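You operate a simulated robot arm through the tools that you are given. There is no shell and no other tool. Be economical: measure what you need, move in short steps, check, and stop when the job is done.

You are at the controls of a simulated robot arm. One attempt, no reset.

JOB
Stop the hot motor and move it to the finned plate.
Fine: dial to 0, switch off, contact slide out, then open the clamp. Set down upright: green motor.
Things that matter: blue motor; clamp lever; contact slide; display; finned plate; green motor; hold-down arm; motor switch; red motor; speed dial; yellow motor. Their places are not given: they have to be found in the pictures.

Only the result counts: the job must be done as asked and must still hold three seconds after the hand-in. Knocking over, shifting, dropping, spilling or breaking anything else fails it.

ROBOT AND FRAMES
A 7-joint arm with a two-finger parallel gripper, fixed in place. Base frame: the origin is at the foot of the arm, x ahead of it, y to its left, z up. Units: m, degrees, N and s.
With the tool pointing down near the work surface it reaches from about 0.24 to 0.62 m from the base axis. Its first joint turns from -66.0 to 66.0 degrees. Payload 2.6 kg.
Tool frame: the origin (TCP) lies between the finger pads and is the grasp point; the fingertips stand 0.03 m ahead of it; z points along the fingers, y is the line along which they close. Largest opening 0.094 m; finger width 0.028, thickness 0.01; the body of the gripper, 0.05 by 0.096 m, starts 0.055 m behind the TCP.
Orientation is told as [roll, pitch, yaw] about the base's x, y, z axes, in that order, counted from this pose: with the fingers straight down and closing along the base's y, the tool's x points along the base's -x, its y along +y and its z along -z.

CONTROLS
- The arm moves only by the tool arm_command. Its argument "commands" is one flat list of numbers, 6 for each row, row after row: the shift along the tool's x, y, z in m, then the turn, a rotation vector about the tool's x, y, z in degrees. In form: [tx, ty, tz, rx, ry, rz, tx, ty, tz, rx, ry, rz, ...]. A call has 1 to 12 rows; each row shifts and turns the commanded pose from where the row before left it, along the tool's axes as they then stand. "fingers" is the opening, from 0 (shut) to 1 (fully open), set as the call begins (left out, the last holds). Each row takes 0.2 s and may step no farther than 0.05 m and 8.6 degrees from the row before; otherwise, or with a gripper value out of range, the whole call is refused. Where a pose cannot be reached the arm comes as near as it can. A force on the tool above 50 N (or 10 N above the force at the start of the call, whichever is more), or a blocked arm, ends the call early, and 0.2 s more pass. Each finger travels about 0.072 m/s and halts on what it meets, pressing with about 30 N; the grip force reading is that of the motor and also rises with nothing between the fingers. The clock runs only during rows and for 0.2 s after the last one: add rows that do not move to give the fingers time. It gives the time, the measured TCP pose, the force on the tool (base axes), the opening and the grip force at its end, in the units of the frame above (readings bear some noise), with the torque about the TCP (base axes, N m) and any sound that the robot's microphone picked up, and new pictures: "pictures" is both (left out), scene, wrist or none.
- Cameras (640 x 400 px; columns grow to the right, rows downward): "scene" is fixed at [0.0458, 0.4413, 0.564]; the picture's right is [-0.67, -0.74, 0.00], its down [-0.41, 0.37, -0.84] and it looks along [0.62, -0.56, -0.55] (base axes); focal length 314 px, centre (320, 200). "wrist" rides on the gripper at [0.076, 0.014, -0.103] in the tool frame; the picture's right is [-0.18, 0.98, 0.00], its down [-0.75, -0.14, -0.64] and it looks along [-0.63, -0.12, 0.77] (tool axes); focal length 243 px, centre (320, 200).
- probe_pixels(camera, pixels): for up to 12 pixels [column, row] of the newest picture of that camera ("zoom" is the newest enlarged one), the place [x, y, z] in the base frame of the surface seen there, good to about 0.003 m. It takes no simulated time.
- zoom(camera, box): a new picture of the part [left, top, right, bottom] of that camera's present view, enlarged. It takes no simulated time.
- job_done(): hands the job in; it is judged then, once.

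Go step by step. Measure first, check grasps and placings, and put right what went wrong. The budget is 80 turns and 200 pictures, counting those below and the enlarged ones. Unless the task says otherwise, let go and move clear before handing in, and close with one line.

The tools are called by a JSON object that holds its "op" and its "data". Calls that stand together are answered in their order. arm_command: Moves the arm, as the interface text tells. Its arguments: {"type":"object","properties":{"commands":{"type":"array","items":{"type":"number"}},"fingers":{"type":"number"},"pictures":{"type":"string","enum":["both","scene","wrist","none"]}},"required":["commands"]} The other tools are called the same way: probe_pixels (camera, pixels) gives the place of the surface under pixels of a picture; zoom (camera, box) takes an enlarged picture of a part of a camera's view; job_done () hands the job in.

At the start:

```text
time_s: 0.0
tool_pos: [0.3597, -0.0652, 0.3857]
tool_rot: [0.0, -0.1, 0.0]
wrist_force: [-0.8, -0.8, 1.0]
moment: [-0.02, 0.0, 0.04]
gripper_width: 0.0938
gripper_force: 0.1
```

scene: 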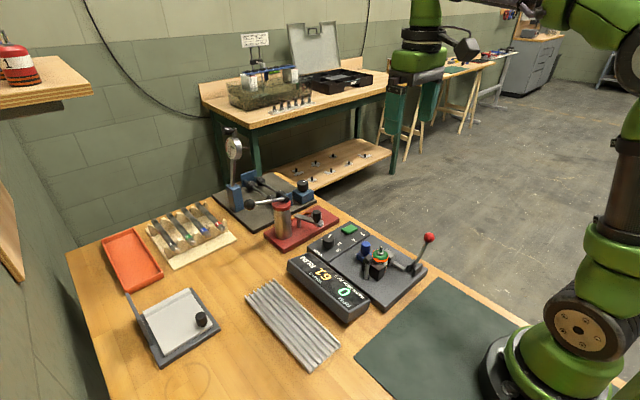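
wrist: 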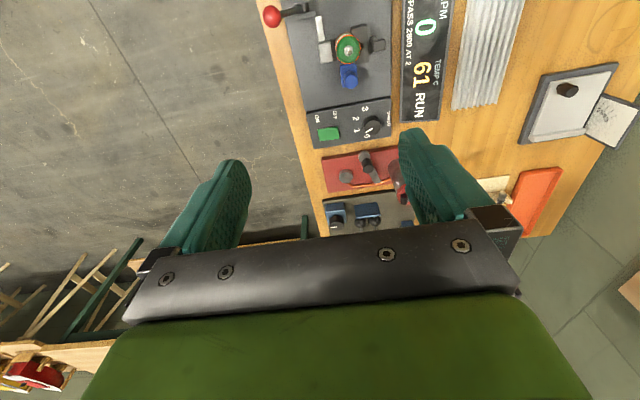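

The pictures show the test fixture around scene (370,265) with the display reading 61 °C RUN, and the finned plate at (292,322). I'll enlarge the fixture from both cameras.

{"op": "zoom", "data": {"camera": "scene", "box": [280, 210, 450, 330]}}

{"op": "zoom", "data": {"camera": "wrist", "box": [250, 0, 460, 150]}}

{"op": "zoom", "data": {"camera": "scene", "box": [200, 120, 360, 260]}}

```text
3.33 times, centred on (365, 270) of scene
```

zoom: 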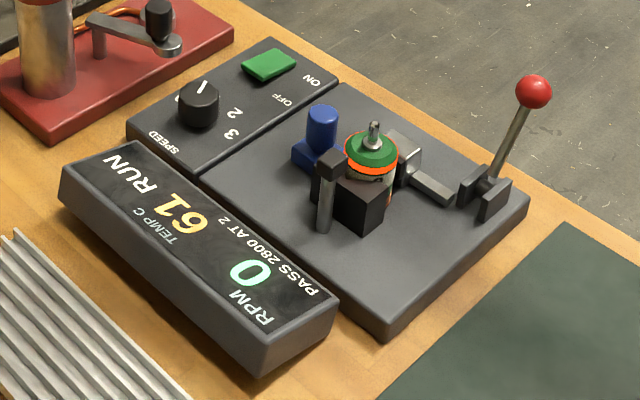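

```text
2.67 times, centred on (355, 75) of wrist
```

zoom: 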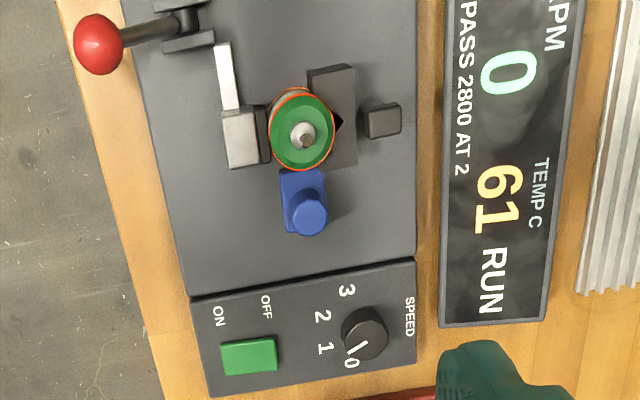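

```text
2.86 times, centred on (280, 190) of scene
```

zoom: 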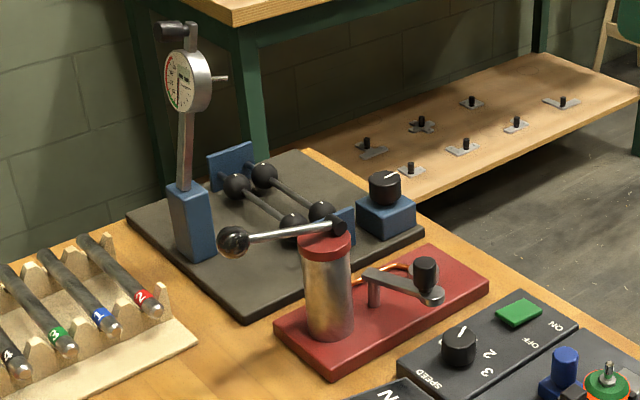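

The display says RPM 0 at 61 °C, RUN. I need a closer look at the dial, switch, slide and clamp.

{"op": "zoom", "data": {"camera": "wrist", "box": [300, 90, 400, 150]}}

{"op": "zoom", "data": {"camera": "scene", "box": [345, 225, 445, 295]}}

{"op": "zoom", "data": {"camera": "wrist", "box": [290, 0, 410, 90]}}

{"op": "zoom", "data": {"camera": "scene", "box": [80, 190, 350, 390]}}

```text
6.40 times, centred on (350, 120) of wrist
```

zoom: 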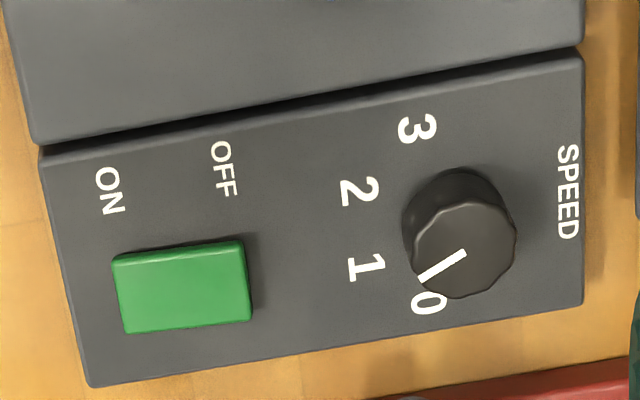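

```text
5.71 times, centred on (395, 260) of scene
```

zoom: 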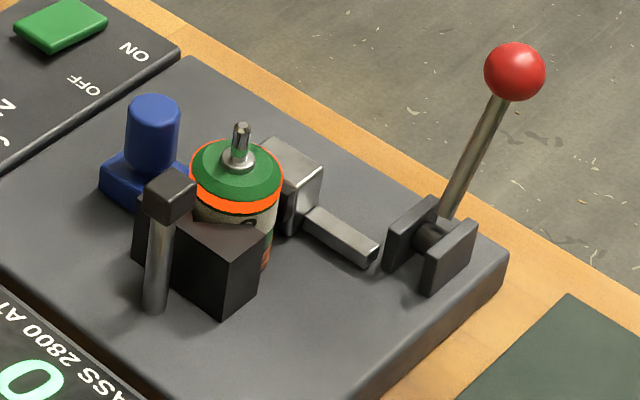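

```text
4.44 times, centred on (350, 45) of wrist
```

zoom: 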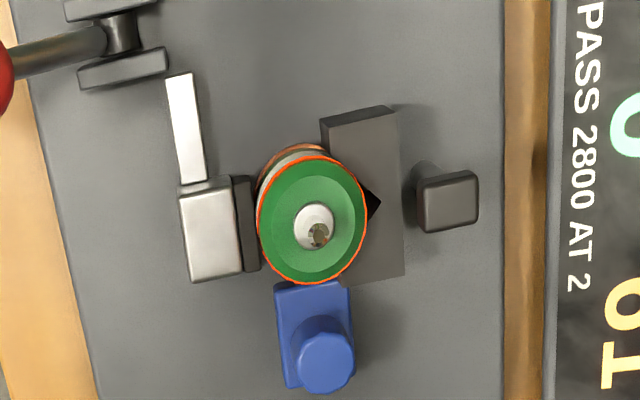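

```text
2.00 times, centred on (215, 290) of scene
```

zoom: 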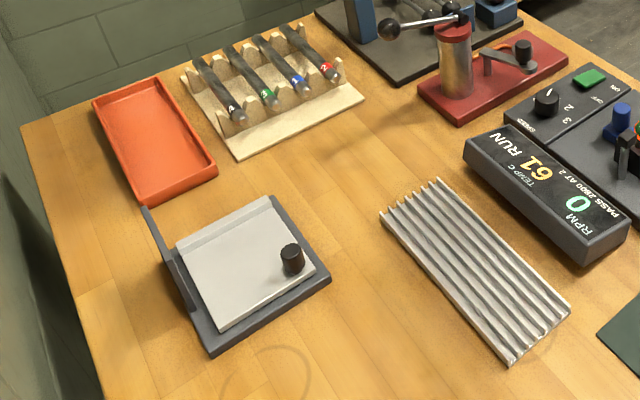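

The dial's white line points at the 1, the switch shows green (ON), the blue contact slide touches the motor, and the toggle clamp (red ball) pushes the jaw. Now I'll measure them.

{"op": "zoom", "data": {"camera": "wrist", "box": [250, 0, 460, 150]}}

{"op": "probe_pixels", "data": {"camera": "zoom", "pixels": [[300, 135], [270, 130], [333, 125], [308, 215], [295, 185], [325, 180], [97, 45], [180, 20], [240, 145], [226, 75], [345, 90], [382, 118]]}}

{"op": "probe_pixels", "data": {"camera": "zoom", "pixels": [[365, 338], [358, 345], [322, 349], [352, 363], [322, 316], [346, 291], [248, 357], [225, 360], [272, 352], [270, 305], [300, 390], [220, 315]]}}

{"op": "probe_pixels", "data": {"camera": "scene", "pixels": [[246, 300], [268, 280], [340, 345], [310, 371], [292, 325], [428, 237], [420, 260], [388, 285], [290, 265], [350, 323], [372, 305], [426, 268]]}}

```text
2.67 times, centred on (355, 75) of wrist
```

zoom: 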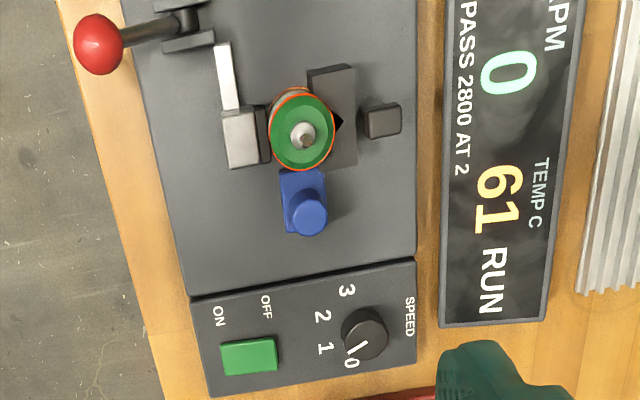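

```text
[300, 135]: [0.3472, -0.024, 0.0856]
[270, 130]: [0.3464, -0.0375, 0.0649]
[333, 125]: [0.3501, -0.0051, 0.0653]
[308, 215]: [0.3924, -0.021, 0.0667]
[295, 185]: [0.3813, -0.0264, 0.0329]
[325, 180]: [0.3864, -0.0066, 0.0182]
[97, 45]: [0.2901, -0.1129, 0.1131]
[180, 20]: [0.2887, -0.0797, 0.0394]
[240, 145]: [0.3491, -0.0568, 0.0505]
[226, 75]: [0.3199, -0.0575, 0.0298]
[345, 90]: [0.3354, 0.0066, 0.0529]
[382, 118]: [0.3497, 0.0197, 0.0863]
```

```text
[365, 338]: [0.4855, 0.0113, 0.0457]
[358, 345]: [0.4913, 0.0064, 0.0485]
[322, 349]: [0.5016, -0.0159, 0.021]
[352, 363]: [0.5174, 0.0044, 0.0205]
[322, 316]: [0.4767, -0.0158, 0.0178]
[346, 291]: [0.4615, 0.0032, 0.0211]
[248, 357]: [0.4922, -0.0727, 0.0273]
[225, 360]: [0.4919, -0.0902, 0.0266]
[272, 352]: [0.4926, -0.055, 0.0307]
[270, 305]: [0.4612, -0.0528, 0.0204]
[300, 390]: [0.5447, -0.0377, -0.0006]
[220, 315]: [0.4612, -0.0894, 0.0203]
```

```text
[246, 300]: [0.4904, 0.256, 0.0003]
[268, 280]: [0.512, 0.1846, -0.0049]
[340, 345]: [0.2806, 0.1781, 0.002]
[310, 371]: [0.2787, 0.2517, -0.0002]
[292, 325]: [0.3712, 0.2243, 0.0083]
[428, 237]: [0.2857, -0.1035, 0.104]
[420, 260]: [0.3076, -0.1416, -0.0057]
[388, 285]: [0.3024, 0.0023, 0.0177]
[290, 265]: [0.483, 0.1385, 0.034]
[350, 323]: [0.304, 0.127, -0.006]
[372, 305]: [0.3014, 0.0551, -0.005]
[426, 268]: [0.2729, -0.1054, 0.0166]
```

The dial centre is about (0.489, 0.010), knob top z≈0.047; "1" lies about 52° clockwise of "0". I'll move above it with a half-open gripper.

{"op": "arm_command", "data": {"commands": [-0.01847, 0.01074, 0.038, 0, 0, 0, -0.01847, 0.01074, 0.038, 0, 0, 0, -0.01847, 0.01074, 0.038, 0, 0, 0, -0.01847, 0.01074, 0.038, 0, 0, 0, -0.01847, 0.01074, 0.038, 0, 0, 0, -0.01847, 0.01074, 0.038, 0, 0, 0, -0.01847, 0.01074, 0.038, 0, 0, 0, 0, 0, 0, 0, 0, 0], "fingers": 0.55}}

```text
time_s: 1.8
tool_pos: [0.487, 0.0107, 0.1205]
tool_rot: [0.0, 0.1, 0.0]
wrist_force: [0.5, 0.5, 0.2]
moment: [-0.01, 0.04, -0.01]
gripper_width: 0.0515
gripper_force: 0.1
```

scene: 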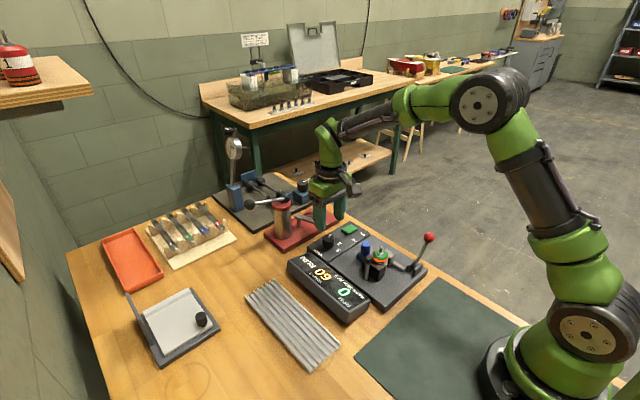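
wrist: 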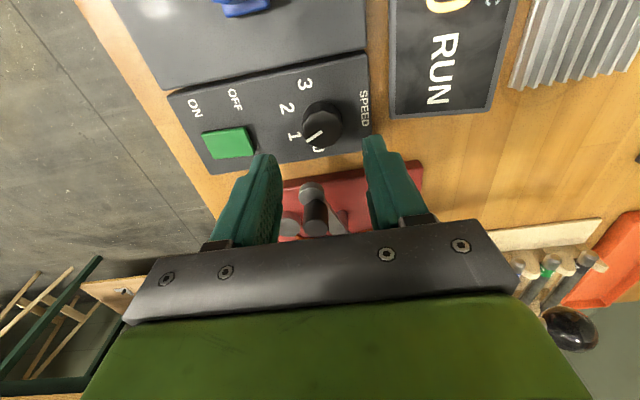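

The dial is at wrist (321,125), just ahead of the fingertips. I'll probe it closer for centre and pointer.

{"op": "zoom", "data": {"camera": "wrist", "box": [270, 70, 380, 170]}}

{"op": "probe_pixels", "data": {"camera": "wrist", "pixels": [[321, 128], [306, 125], [341, 122], [323, 142], [320, 110], [318, 148], [294, 138], [287, 109], [304, 84], [228, 143], [204, 143], [252, 143]]}}

```text
4.00 times, centred on (325, 120) of wrist
```

zoom: 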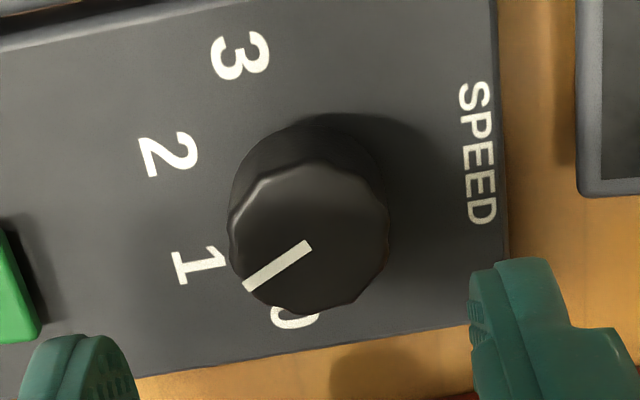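

```text
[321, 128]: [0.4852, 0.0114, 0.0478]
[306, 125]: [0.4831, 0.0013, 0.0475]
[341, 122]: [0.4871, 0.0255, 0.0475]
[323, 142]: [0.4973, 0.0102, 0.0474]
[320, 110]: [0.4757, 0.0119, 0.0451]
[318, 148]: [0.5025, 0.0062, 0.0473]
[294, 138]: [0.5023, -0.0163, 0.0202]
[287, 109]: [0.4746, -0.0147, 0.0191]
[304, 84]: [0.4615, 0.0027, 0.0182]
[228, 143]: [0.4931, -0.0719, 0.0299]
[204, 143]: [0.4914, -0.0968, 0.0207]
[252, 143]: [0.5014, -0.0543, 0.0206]
```

Knob centre is ≈(0.488, 0.012), diameter ≈0.028. Descend to TCP z≈0.062 and close.

{"op": "arm_command", "data": {"commands": [-0.001, 0.001, 0.029, 0, 0, 0, 0, 0, 0.029, 0, 0, 0, 0, 0, 0, 0, 0, 0], "pictures": "wrist"}}

{"op": "arm_command", "data": {"commands": [0, 0, 0, 0, 0, 0, 0, 0, 0, 0, 0, 0, 0, 0, 0, 0, 0, 0], "fingers": 0.25, "pictures": "none"}}

```text
time_s: 2.6
tool_pos: [0.4885, 0.0106, 0.0618]
tool_rot: [-0.1, 0.1, -0.1]
wrist_force: [-1.0, 0.0, 1.4]
moment: [0.01, 0.0, 0.0]
gripper_width: 0.0516
gripper_force: 0.0
```

wrist: 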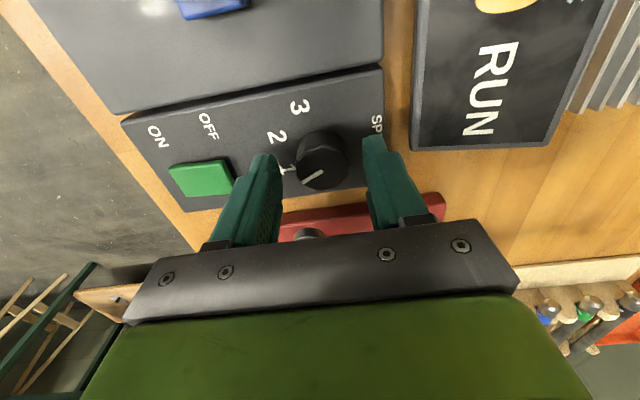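

```text
time_s: 3.4
tool_pos: [0.4887, 0.013, 0.0616]
tool_rot: [0.0, 0.0, 0.2]
wrist_force: [2.6, 9.8, -5.4]
moment: [0.04, -0.45, 0.01]
gripper_width: 0.031
gripper_force: 45.3
```

The fingers hold the knob (width 0.031). Turn it 52° counter-clockwise seen from above.

{"op": "arm_command", "data": {"commands": [0, 0.002, 0, 0, 0, 0, 0, 0, 0, 0, 0, -7.5, 0, 0, 0, 0, 0, -7.5, 0, 0, 0, 0, 0, -7.5, 0, 0, 0, 0, 0, -7.5, 0, 0, 0, 0, 0, -7.5, 0, 0, 0, 0, 0, -7.5, 0, 0, 0, 0, 0, -7.5, 0, 0, 0, 0, 0, 0]}}

```text
time_s: 5.4
tool_pos: [0.4878, 0.015, 0.0622]
tool_rot: [0.1, -0.1, 52.4]
wrist_force: [-8.8, -1.6, 16.2]
moment: [0.06, 0.52, -0.79]
gripper_width: 0.0313
gripper_force: 44.8
```

scene: 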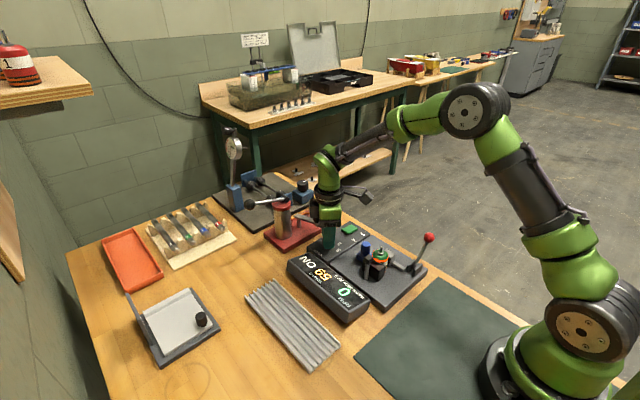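
wrist: 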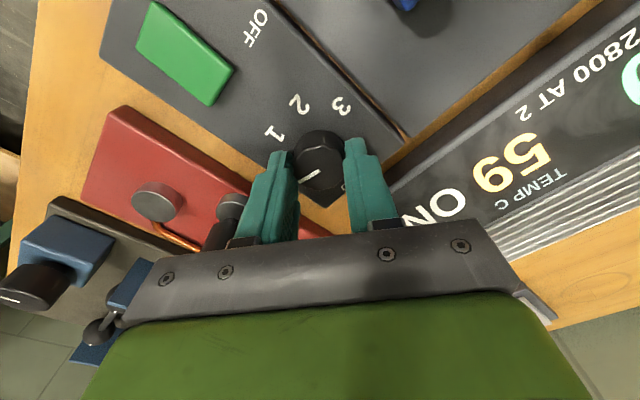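

The display changed from RUN to ON, so the dial now reads 0. Release and lift straight up to check the pointer.

{"op": "arm_command", "data": {"commands": [0, 0, 0, 0, 0, 0, 0, 0, 0, 0, 0, 0, 0, 0, -0.03, 0, 0, 0, 0, 0, -0.03, 0, 0, 0, 0, 0, 0, 0, 0, 7.5, 0, 0, 0, 0, 0, 7.5, 0, 0, 0, 0, 0, 7.5, 0, 0, 0, 0, 0, 7.5, 0, 0, 0, 0, 0, 7.5, 0, 0, 0, 0, 0, 7.5, 0, 0, 0, 0, 0, 7.5], "fingers": 0.55, "pictures": "wrist"}}

{"op": "zoom", "data": {"camera": "wrist", "box": [190, 60, 390, 180]}}

```text
time_s: 7.8
tool_pos: [0.4886, 0.0144, 0.1228]
tool_rot: [0.0, 0.0, -0.1]
wrist_force: [0.4, -0.1, 0.1]
moment: [-0.02, 0.02, -0.01]
gripper_width: 0.0518
gripper_force: 0.1
```

wrist: 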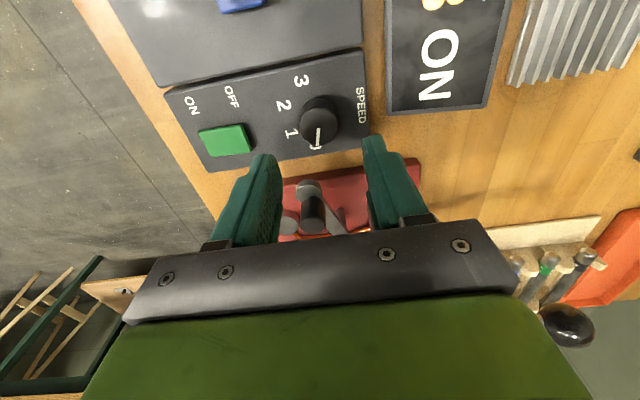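

```text
3.20 times, centred on (290, 120) of wrist
```

zoom: 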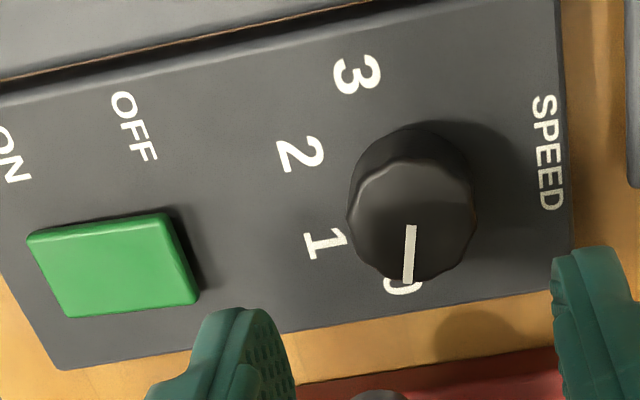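

The pointer is on 0. Next is the rocker at wrist (226,140), whose OFF end (+y) seems raised; I'll probe its profile and bring the closed fingers above it.

{"op": "probe_pixels", "data": {"camera": "zoom", "pixels": [[40, 250], [60, 265], [90, 262], [120, 260], [150, 255], [170, 250], [180, 250], [165, 225], [185, 290], [195, 250], [215, 250]]}}

{"op": "arm_command", "data": {"commands": [-0.001, -0.0235, 0, 0, 0, 0, -0.001, -0.0235, 0, 0, 0, 0, -0.001, -0.0235, 0, 0, 0, 0, 0, 0, 0.03, 0, 0, 0, 0, 0, 0, 0, 0, 0], "fingers": 0}}

```text
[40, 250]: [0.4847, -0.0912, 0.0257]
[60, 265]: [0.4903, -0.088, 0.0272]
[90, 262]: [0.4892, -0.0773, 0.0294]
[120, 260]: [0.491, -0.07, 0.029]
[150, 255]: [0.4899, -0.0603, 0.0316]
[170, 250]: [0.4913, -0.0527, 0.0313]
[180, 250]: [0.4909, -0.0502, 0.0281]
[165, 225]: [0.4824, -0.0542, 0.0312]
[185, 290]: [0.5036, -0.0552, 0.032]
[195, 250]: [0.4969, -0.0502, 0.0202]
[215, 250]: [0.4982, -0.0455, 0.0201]
```

```text
time_s: 9.0
tool_pos: [0.4952, -0.0566, 0.0918]
tool_rot: [0.1, 0.0, 0.0]
wrist_force: [0.3, 0.1, 0.0]
moment: [-0.03, -0.01, -0.04]
gripper_width: 0.0002
gripper_force: 29.9
```

scene: 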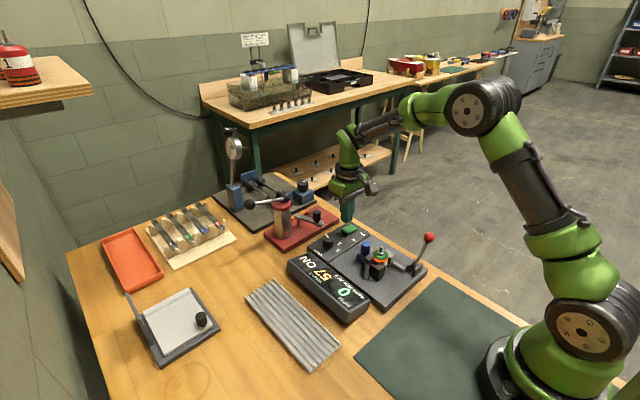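
wrist: 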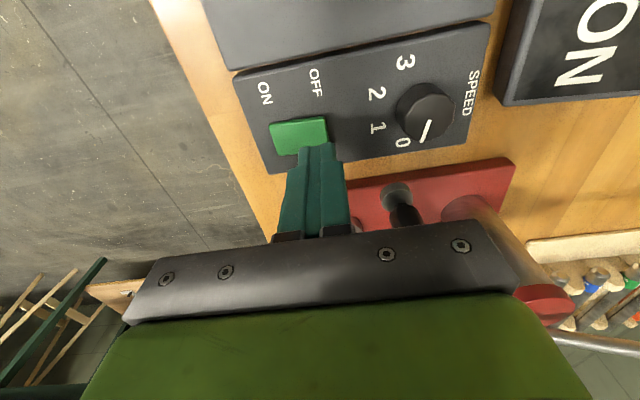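

The raised end is at y≈-0.055, z≈0.0315; fingertips are at z≈0.062. Press down in small steps.

{"op": "arm_command", "data": {"commands": [0.003, 0.001, 0.024, 0, 0, 0, 0, 0, 0.004, 0, 0, 0, 0, 0, 0.003, 0, 0, 0, 0, 0, 0.003, 0, 0, 0, 0, 0, 0.002, 0, 0, 0, 0, 0, 0, 0, 0, 0]}}

```text
time_s: 10.4
tool_pos: [0.4899, -0.0556, 0.0575]
tool_rot: [0.0, -0.1, -0.1]
wrist_force: [-15.0, 5.2, 39.2]
moment: [-0.28, 0.46, -0.16]
gripper_width: 0.0
gripper_force: 30.2
```

scene: 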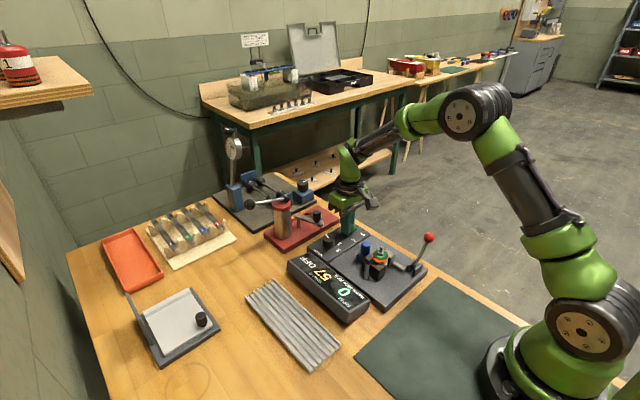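
wrist: 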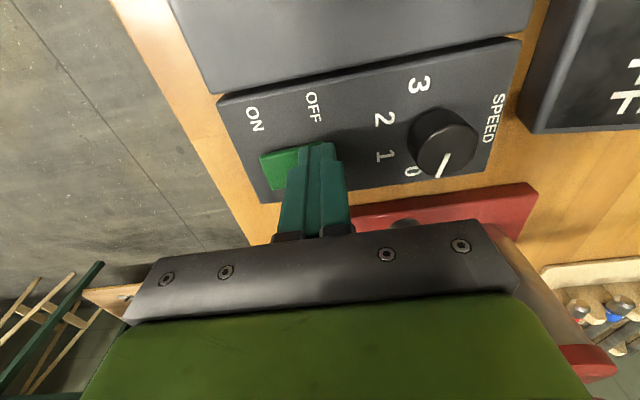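

The display shows OFF. Lift and move above the blue slide knob near (0.392,-0.021).

{"op": "arm_command", "data": {"commands": [0, 0, -0.045, 0, 0, 0, 0, 0, -0.045, 0, 0, 0, 0.045, 0.018, 0, 0, 0, 0, 0.045, 0.017, 0, 0, 0, 0, 0, 0, 0, 0, 0, 0], "fingers": 0.5}}

{"op": "zoom", "data": {"camera": "wrist", "box": [220, 20, 420, 160]}}

{"op": "zoom", "data": {"camera": "scene", "box": [330, 210, 450, 310]}}

```text
time_s: 11.6
tool_pos: [0.3981, -0.0208, 0.1446]
tool_rot: [-0.1, 0.0, 0.0]
wrist_force: [-0.5, -0.4, 1.2]
moment: [0.02, 0.01, -0.03]
gripper_width: 0.047
gripper_force: 0.1
```

scene: 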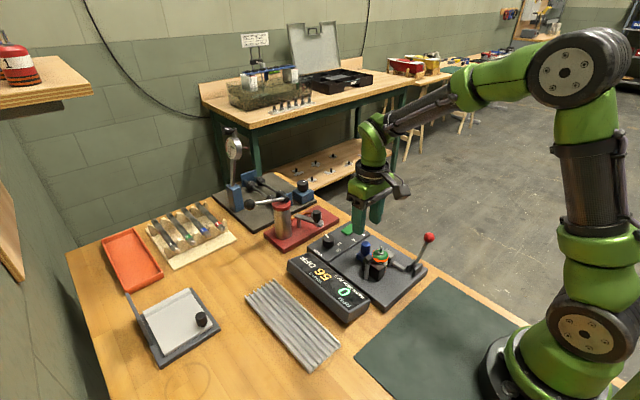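
wrist: 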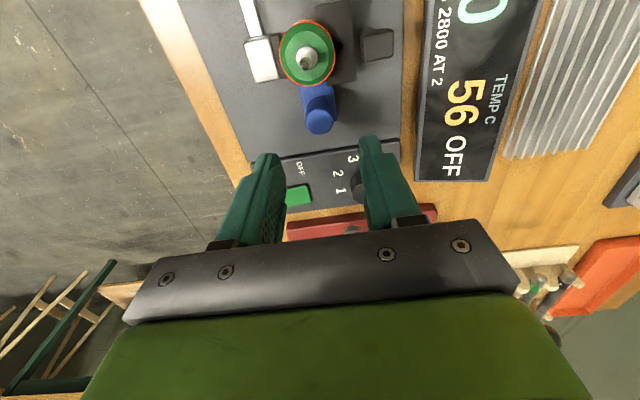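

```text
2.86 times, centred on (320, 90) of wrist
```

zoom: 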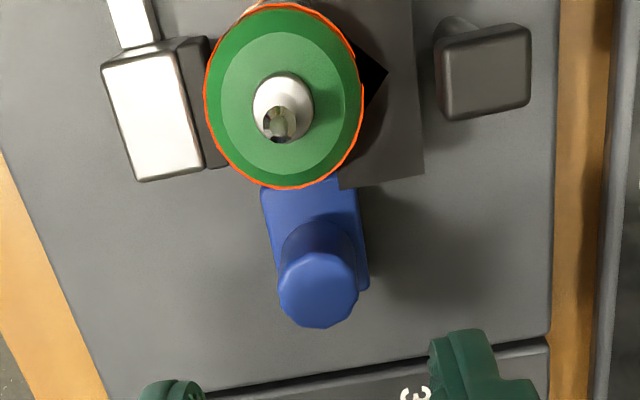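

```text
4.00 times, centred on (390, 260) of scene
```

zoom: 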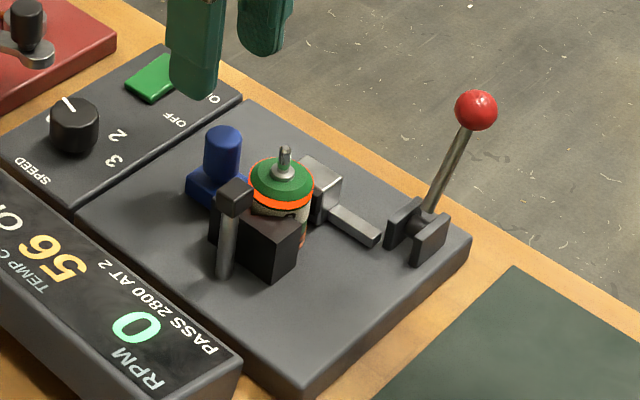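

The display reads 56 OFF; the blue knob is at wrist (319,120). Measure it from this view.

{"op": "probe_pixels", "data": {"camera": "wrist", "pixels": [[319, 121], [307, 121], [332, 120], [319, 131], [319, 112], [306, 95], [333, 92], [345, 110], [345, 150], [290, 110], [300, 140]]}}

```text
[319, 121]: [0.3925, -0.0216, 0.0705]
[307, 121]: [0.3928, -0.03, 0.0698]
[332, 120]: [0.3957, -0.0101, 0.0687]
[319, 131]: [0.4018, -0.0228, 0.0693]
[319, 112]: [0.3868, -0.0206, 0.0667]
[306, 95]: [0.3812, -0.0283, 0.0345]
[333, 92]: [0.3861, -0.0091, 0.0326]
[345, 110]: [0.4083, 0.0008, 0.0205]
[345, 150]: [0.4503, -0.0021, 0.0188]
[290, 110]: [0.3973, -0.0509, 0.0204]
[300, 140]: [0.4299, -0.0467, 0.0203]
```

Knob centre (0.394,-0.0205), top z 0.07. Descend to TCP z≈0.073 and grip.

{"op": "arm_command", "data": {"commands": [0.004, 0, 0.036, 0, 0, 0, 0, 0, 0.0355, 0, 0, 0, 0, 0, 0, 0, 0, 0], "pictures": "wrist"}}

{"op": "arm_command", "data": {"commands": [0, 0, 0, 0, 0, 0, 0, 0, 0, 0, 0, 0], "fingers": 0.1, "pictures": "both"}}

```text
time_s: 12.4
tool_pos: [0.3927, -0.0215, 0.0755]
tool_rot: [0.0, 0.1, 0.0]
wrist_force: [0.8, 0.0, -0.9]
moment: [-0.03, 0.0, 0.02]
gripper_width: 0.0468
gripper_force: 0.1
```

wrist: 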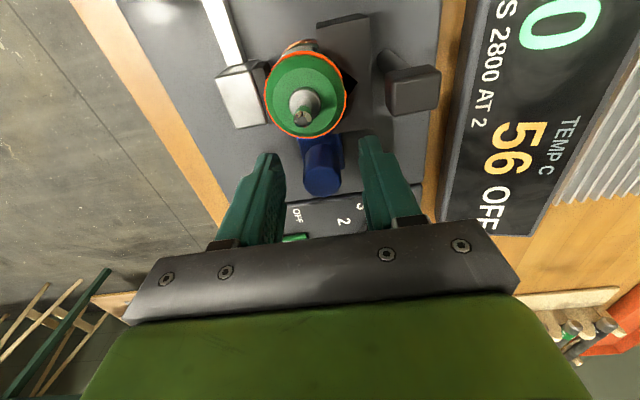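

```text
time_s: 13.0
tool_pos: [0.3925, -0.019, 0.074]
tool_rot: [0.1, -0.1, 0.1]
wrist_force: [0.3, 4.6, -2.8]
moment: [0.04, -0.22, 0.03]
gripper_width: 0.0206
gripper_force: 44.9
```

scene: 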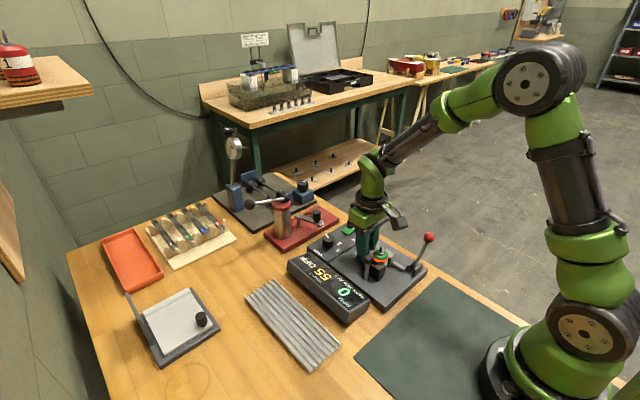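
wrist: 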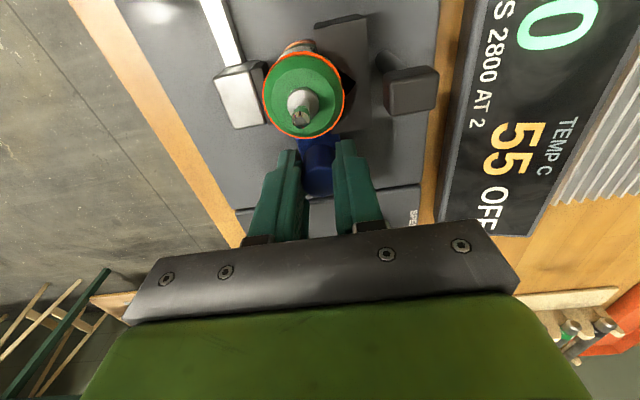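

The knob is gripped (0.0206). Pull it out along +x in small steps.

{"op": "arm_command", "data": {"commands": [-0.005, 0, 0, 0, 0, 0, -0.005, 0, 0, 0, 0, 0, -0.005, 0, 0, 0, 0, 0, -0.005, 0, 0, 0, 0, 0, -0.005, 0, 0, 0, 0, 0, 0, 0, 0, 0, 0, 0]}}

{"op": "zoom", "data": {"camera": "wrist", "box": [200, 20, 420, 220]}}

```text
time_s: 14.3
tool_pos: [0.4157, -0.0209, 0.0756]
tool_rot: [0.1, 0.5, -0.3]
wrist_force: [-8.7, 0.9, 9.8]
moment: [-0.16, 0.8, 0.05]
gripper_width: 0.0209
gripper_force: 44.9
stopped in row 6: the force on the tool passed its limit at 53 N (the readings are from after the stop); the commanded pose is now the measured one
```

scene: 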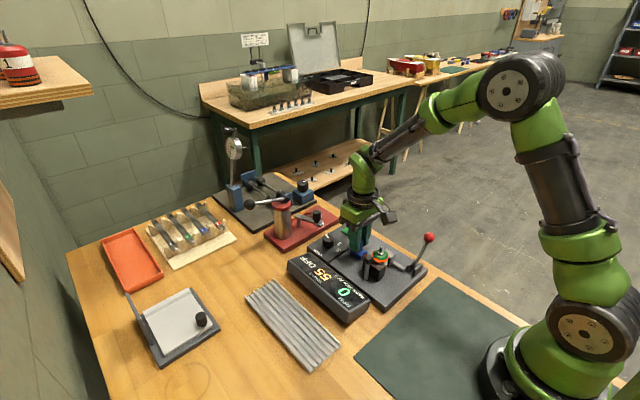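
wrist: 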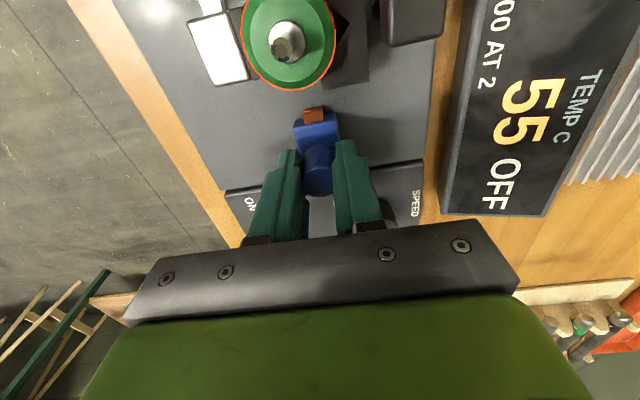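

```text
2.00 times, centred on (310, 120) of wrist
```

zoom: 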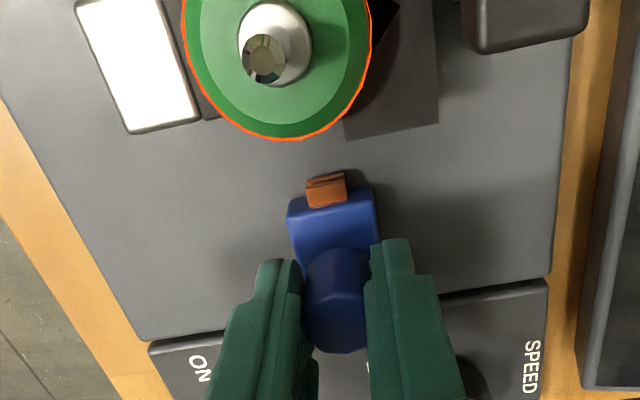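

The slide is out against its stop, its copper contact clear of the motor. Release, lift and go look at the lever.

{"op": "arm_command", "data": {"commands": [0, 0, 0, 0, 0, 0, 0, 0, 0, 0, 0, 0, 0, 0, -0.045, 0, 0, 0, 0, 0, -0.045, 0, 0, 0, 0.038, -0.013, -0.01, 0, 0, 0, 0.038, -0.013, -0.01, 0, 0, 0, 0.038, -0.013, -0.01, 0, 0, 0, 0, 0, 0, 0, 0, 0], "fingers": 0.5}}

{"op": "zoom", "data": {"camera": "wrist", "box": [180, 0, 420, 170]}}

{"op": "zoom", "data": {"camera": "scene", "box": [345, 225, 445, 295]}}

```text
time_s: 16.1
tool_pos: [0.3047, -0.0601, 0.1952]
tool_rot: [0.1, 0.4, -0.4]
wrist_force: [-0.5, -0.7, -1.0]
moment: [0.0, 0.03, 0.01]
gripper_width: 0.0469
gripper_force: 0.0
```

scene: 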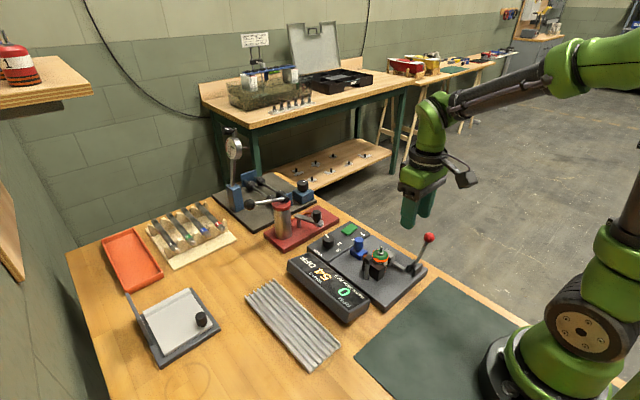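
wrist: 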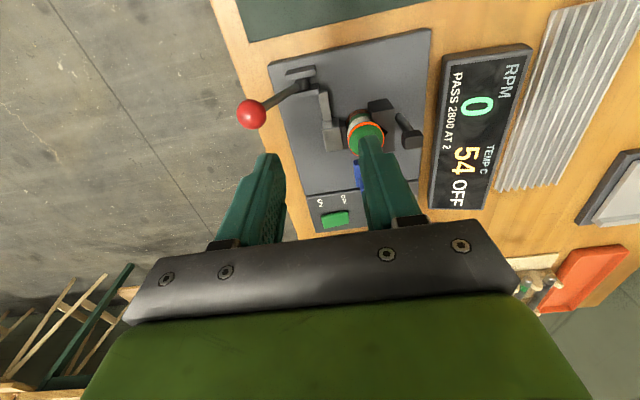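

```text
2.35 times, centred on (300, 85) of wrist
```

zoom: 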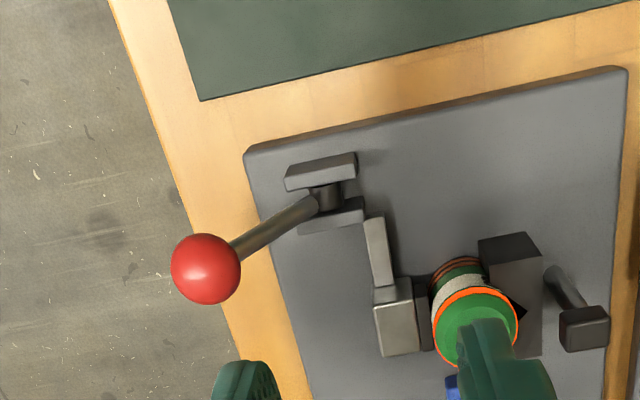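

```text
5.71 times, centred on (395, 260) of scene
```

zoom: 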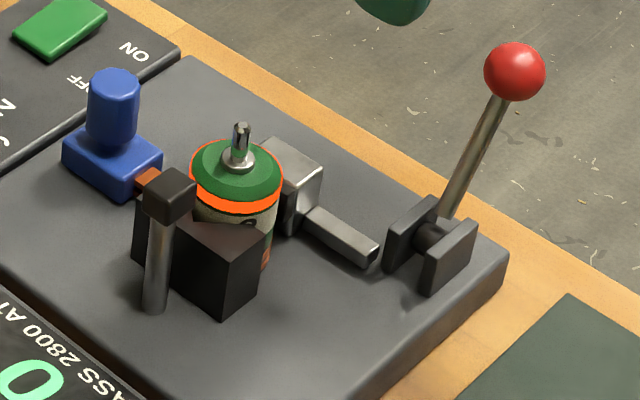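

Lever pivots about the x axis, with ball at wrist (251,113). I'll measure ball and pivot.

{"op": "probe_pixels", "data": {"camera": "wrist", "pixels": [[251, 113], [241, 111], [261, 112], [251, 123], [285, 92], [276, 97], [302, 84], [300, 73], [308, 90], [340, 135], [329, 112], [335, 120]]}}

{"op": "probe_pixels", "data": {"camera": "scene", "pixels": [[430, 237], [425, 237], [434, 238], [430, 241], [424, 252], [421, 262], [419, 266], [426, 268], [416, 264]]}}

```text
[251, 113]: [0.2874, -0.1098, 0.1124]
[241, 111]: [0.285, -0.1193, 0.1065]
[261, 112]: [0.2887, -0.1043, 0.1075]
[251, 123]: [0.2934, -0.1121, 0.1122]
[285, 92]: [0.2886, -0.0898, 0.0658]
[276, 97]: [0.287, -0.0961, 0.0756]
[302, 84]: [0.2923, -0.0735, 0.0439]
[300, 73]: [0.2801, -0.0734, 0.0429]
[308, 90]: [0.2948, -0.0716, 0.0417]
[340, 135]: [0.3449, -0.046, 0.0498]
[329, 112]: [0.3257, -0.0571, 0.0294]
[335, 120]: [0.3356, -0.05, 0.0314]
```

```text
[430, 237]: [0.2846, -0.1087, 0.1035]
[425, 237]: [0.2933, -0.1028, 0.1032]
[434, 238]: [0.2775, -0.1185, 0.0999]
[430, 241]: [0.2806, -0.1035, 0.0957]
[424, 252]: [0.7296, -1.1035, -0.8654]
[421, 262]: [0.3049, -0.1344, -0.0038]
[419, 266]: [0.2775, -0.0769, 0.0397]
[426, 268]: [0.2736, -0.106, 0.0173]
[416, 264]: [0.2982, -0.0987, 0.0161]
```

Ball centre ≈(0.286,-0.111,0.103), pivot ≈(0.287,-0.074,0.036). I'll straddle the ball with the open fingers (along y) so I can push it either way.

{"op": "arm_command", "data": {"commands": [0.009, -0.025, 0, 0, 0, 0, 0.0097, -0.026, 0, 0, 0, 0, 0, 0, 0.04, 0, 0, 0, 0, 0, 0.043, 0, 0, 0, 0, 0, 0, 0, 0, 0], "fingers": 0.5}}

{"op": "zoom", "data": {"camera": "scene", "box": [345, 195, 465, 295]}}

```text
time_s: 17.3
tool_pos: [0.2791, -0.1085, 0.112]
tool_rot: [0.1, 0.3, -0.3]
wrist_force: [0.1, 0.5, 0.1]
moment: [0.0, -0.02, 0.02]
gripper_width: 0.047
gripper_force: 0.0
```

scene: 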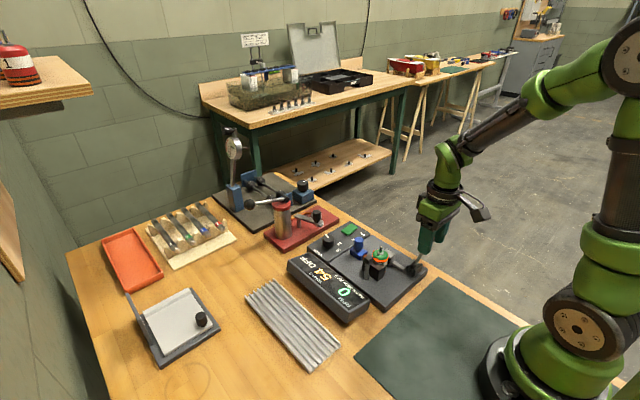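
wrist: 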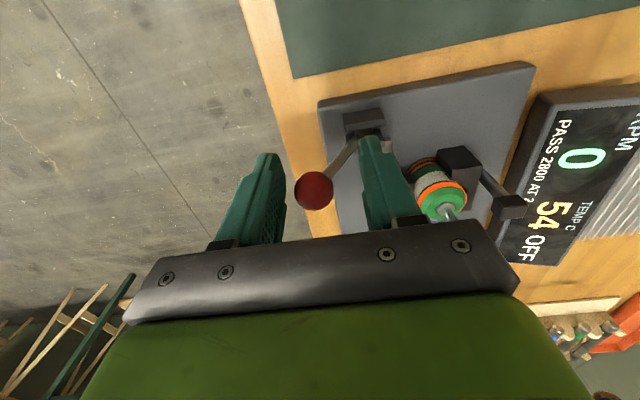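

```text
4.00 times, centred on (405, 245) of scene
```

zoom: 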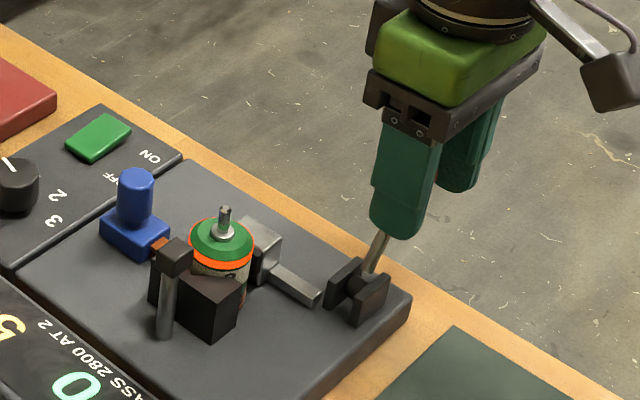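

Ball sits between the fingers. Probe gently toward -y first.

{"op": "arm_command", "data": {"commands": [-0.006, -0.01, 0, 0, 0, 0, 0, -0.004, 0, 0, 0, 0, 0, -0.003, 0, 0, 0, 0, 0, -0.003, 0, 0, 0, 0, 0, 0, 0, 0, 0, 0], "pictures": "wrist"}}

```text
time_s: 18.5
tool_pos: [0.2885, -0.1282, 0.1127]
tool_rot: [0.3, 0.4, -0.3]
wrist_force: [-6.9, 15.9, 12.9]
moment: [0.83, 0.26, 0.28]
gripper_width: 0.0564
gripper_force: 7.9
```

wrist: 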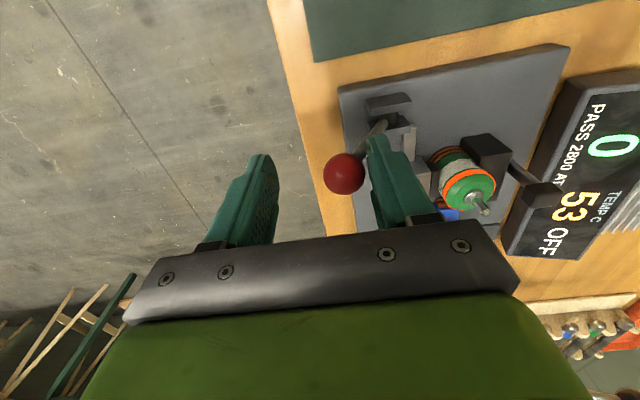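

Resistance there (16 N, finger yielding): likely the closed stop. Now try +y with the other finger.

{"op": "arm_command", "data": {"commands": [0, 0.02, 0, 0, 0, 0, 0, 0.01, 0, 0, 0, 0, 0, 0.005, 0, 0, 0, 0, 0, 0.005, 0, 0, 0, 0, 0, 0.005, 0, 0, 0, 0, 0, 0, 0, 0, 0, 0]}}

{"op": "zoom", "data": {"camera": "scene", "box": [345, 195, 465, 295]}}

```text
time_s: 19.9
tool_pos: [0.2876, -0.083, 0.1108]
tool_rot: [0.1, 0.4, -0.4]
wrist_force: [0.1, 0.3, -0.4]
moment: [-0.01, -0.02, -0.03]
gripper_width: 0.0474
gripper_force: 0.3
```

scene: 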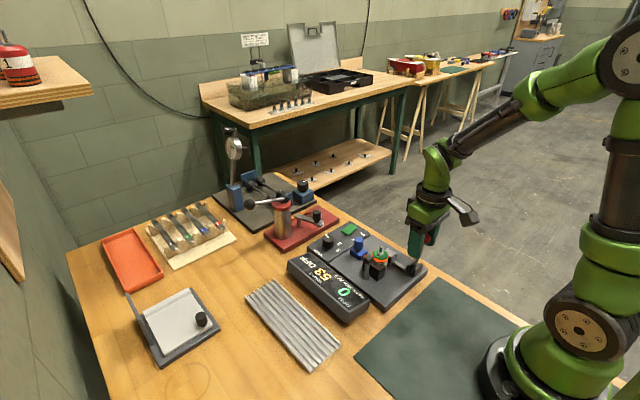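
wrist: 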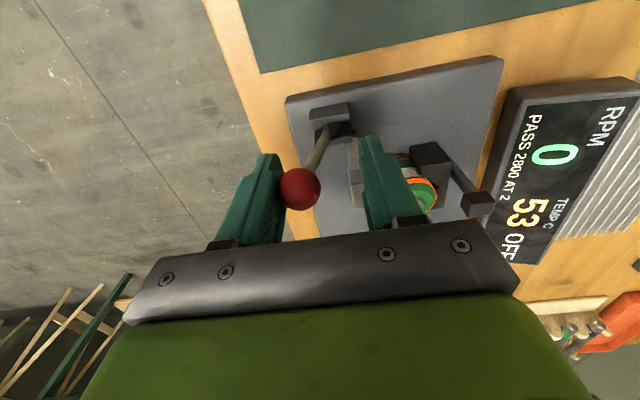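

```text
4.00 times, centred on (405, 245) of scene
```

zoom: 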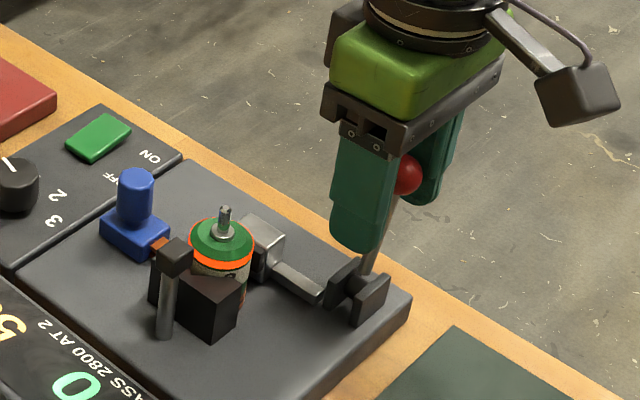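

The ball follows the left finger with little force, so +y is the free direction. Continue.

{"op": "arm_command", "data": {"commands": [0, 0.006, 0, 0, 0, 0, 0, 0.006, 0, 0, 0, 0, 0, 0.006, 0, 0, 0, 0, 0, 0.006, 0, 0, 0, 0, 0, 0.006, 0, 0, 0, 0, 0, 0.006, 0, 0, 0, 0, 0, 0.006, 0, 0, 0, 0, 0, 0, 0, 0, 0, 0]}}

{"op": "zoom", "data": {"camera": "scene", "box": [345, 195, 465, 295]}}

```text
time_s: 21.7
tool_pos: [0.2882, -0.0431, 0.1141]
tool_rot: [0.1, 0.4, -0.2]
wrist_force: [0.4, -0.1, -0.3]
moment: [-0.02, 0.0, -0.01]
gripper_width: 0.0469
gripper_force: 0.1
```

scene: 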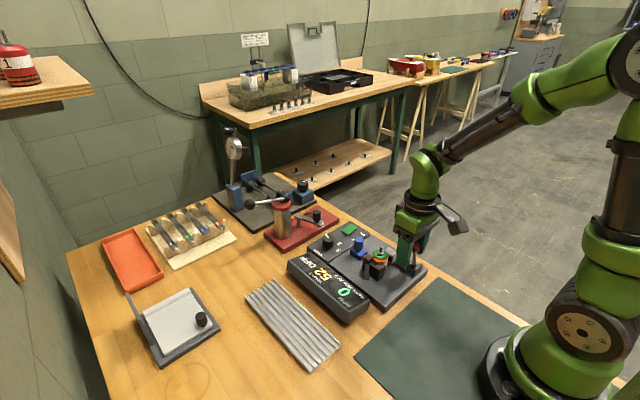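
wrist: 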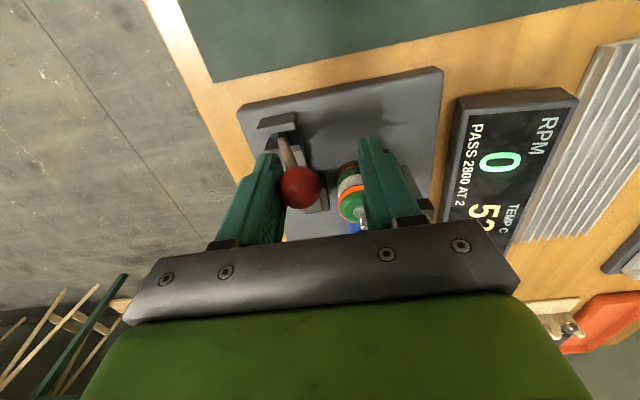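

```text
4.00 times, centred on (405, 245) of scene
```

zoom: 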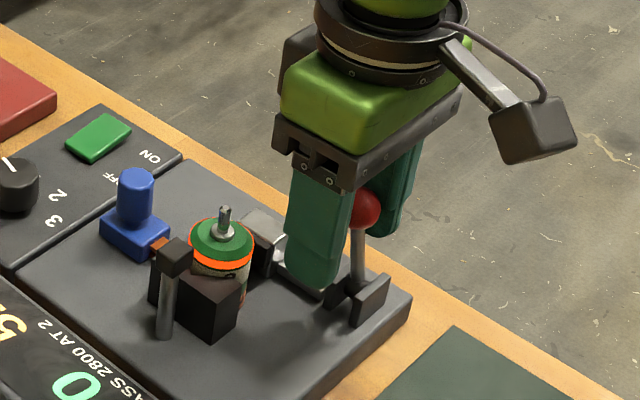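

The jaw has begun to separate from the motor. Keep going.

{"op": "arm_command", "data": {"commands": [0, 0.006, 0, 0, 0, 0, 0, 0.006, 0, 0, 0, 0, 0, 0.006, 0, 0, 0, 0, 0, 0.006, 0.003, 0, 0, 0, 0, 0.006, 0.003, 0, 0, 0, 0, 0.006, 0.003, 0, 0, 0, 0, 0.004, 0.003, 0, 0, 0, 0, 0, 0, 0, 0, 0]}}

{"op": "zoom", "data": {"camera": "scene", "box": [345, 195, 465, 295]}}

```text
time_s: 22.9
tool_pos: [0.2918, -0.0221, 0.1091]
tool_rot: [-0.6, -0.2, -0.8]
wrist_force: [-5.5, -22.7, 5.5]
moment: [-0.84, 0.21, -0.13]
gripper_width: 0.06
gripper_force: 11.6
stopped in row 6: the force on the tool passed its limit at 55 N (the readings are from after the stop); the commanded pose is now the measured one
```

scene: 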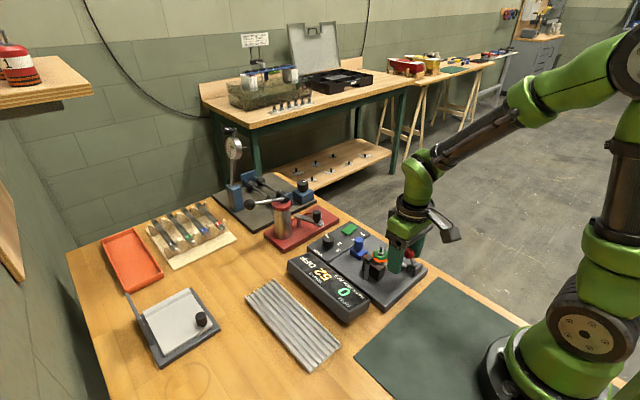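
wrist: 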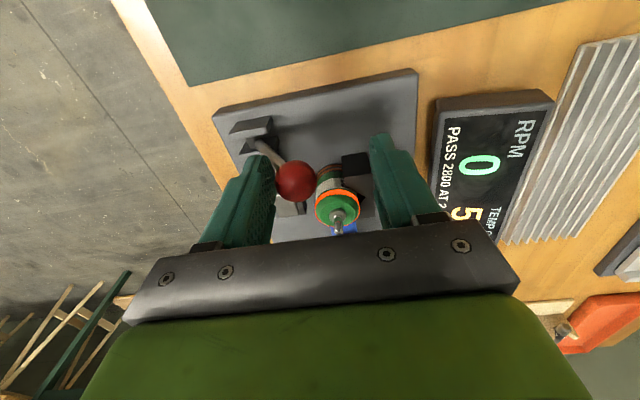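

```text
4.00 times, centred on (405, 245) of scene
```

zoom: 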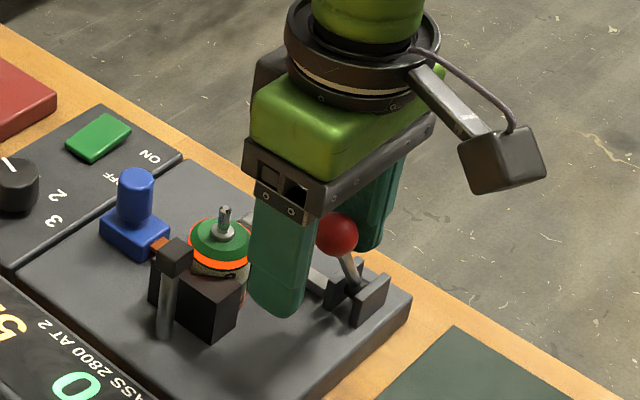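

The lever has hit its other stop (ball ≈ y -0.046) and the jaw is open. Back off a little, then rise and turn the wrist 90° over the motor.

{"op": "arm_command", "data": {"commands": [0, -0.004, 0, 0, 0, 0, 0, -0.004, 0, 0, 0, 0, 0, 0, -0.04, 0, 0, 0, 0, 0, -0.04, 0, 0, 0, 0, 0, 0, 0, 0, 0], "pictures": "wrist"}}

{"op": "zoom", "data": {"camera": "scene", "box": [345, 215, 445, 295]}}

```text
time_s: 24.1
tool_pos: [0.2914, -0.0244, 0.1905]
tool_rot: [-0.2, -0.1, -0.6]
wrist_force: [0.8, 0.0, 0.2]
moment: [0.01, -0.02, -0.01]
gripper_width: 0.0469
gripper_force: 0.0
```

wrist: 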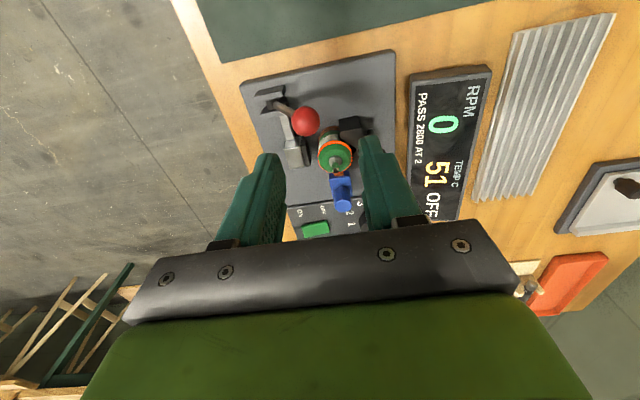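

```text
5.00 times, centred on (395, 255) of scene
```

zoom: 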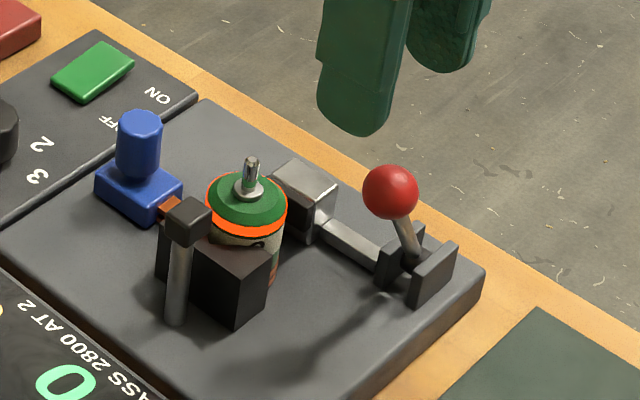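

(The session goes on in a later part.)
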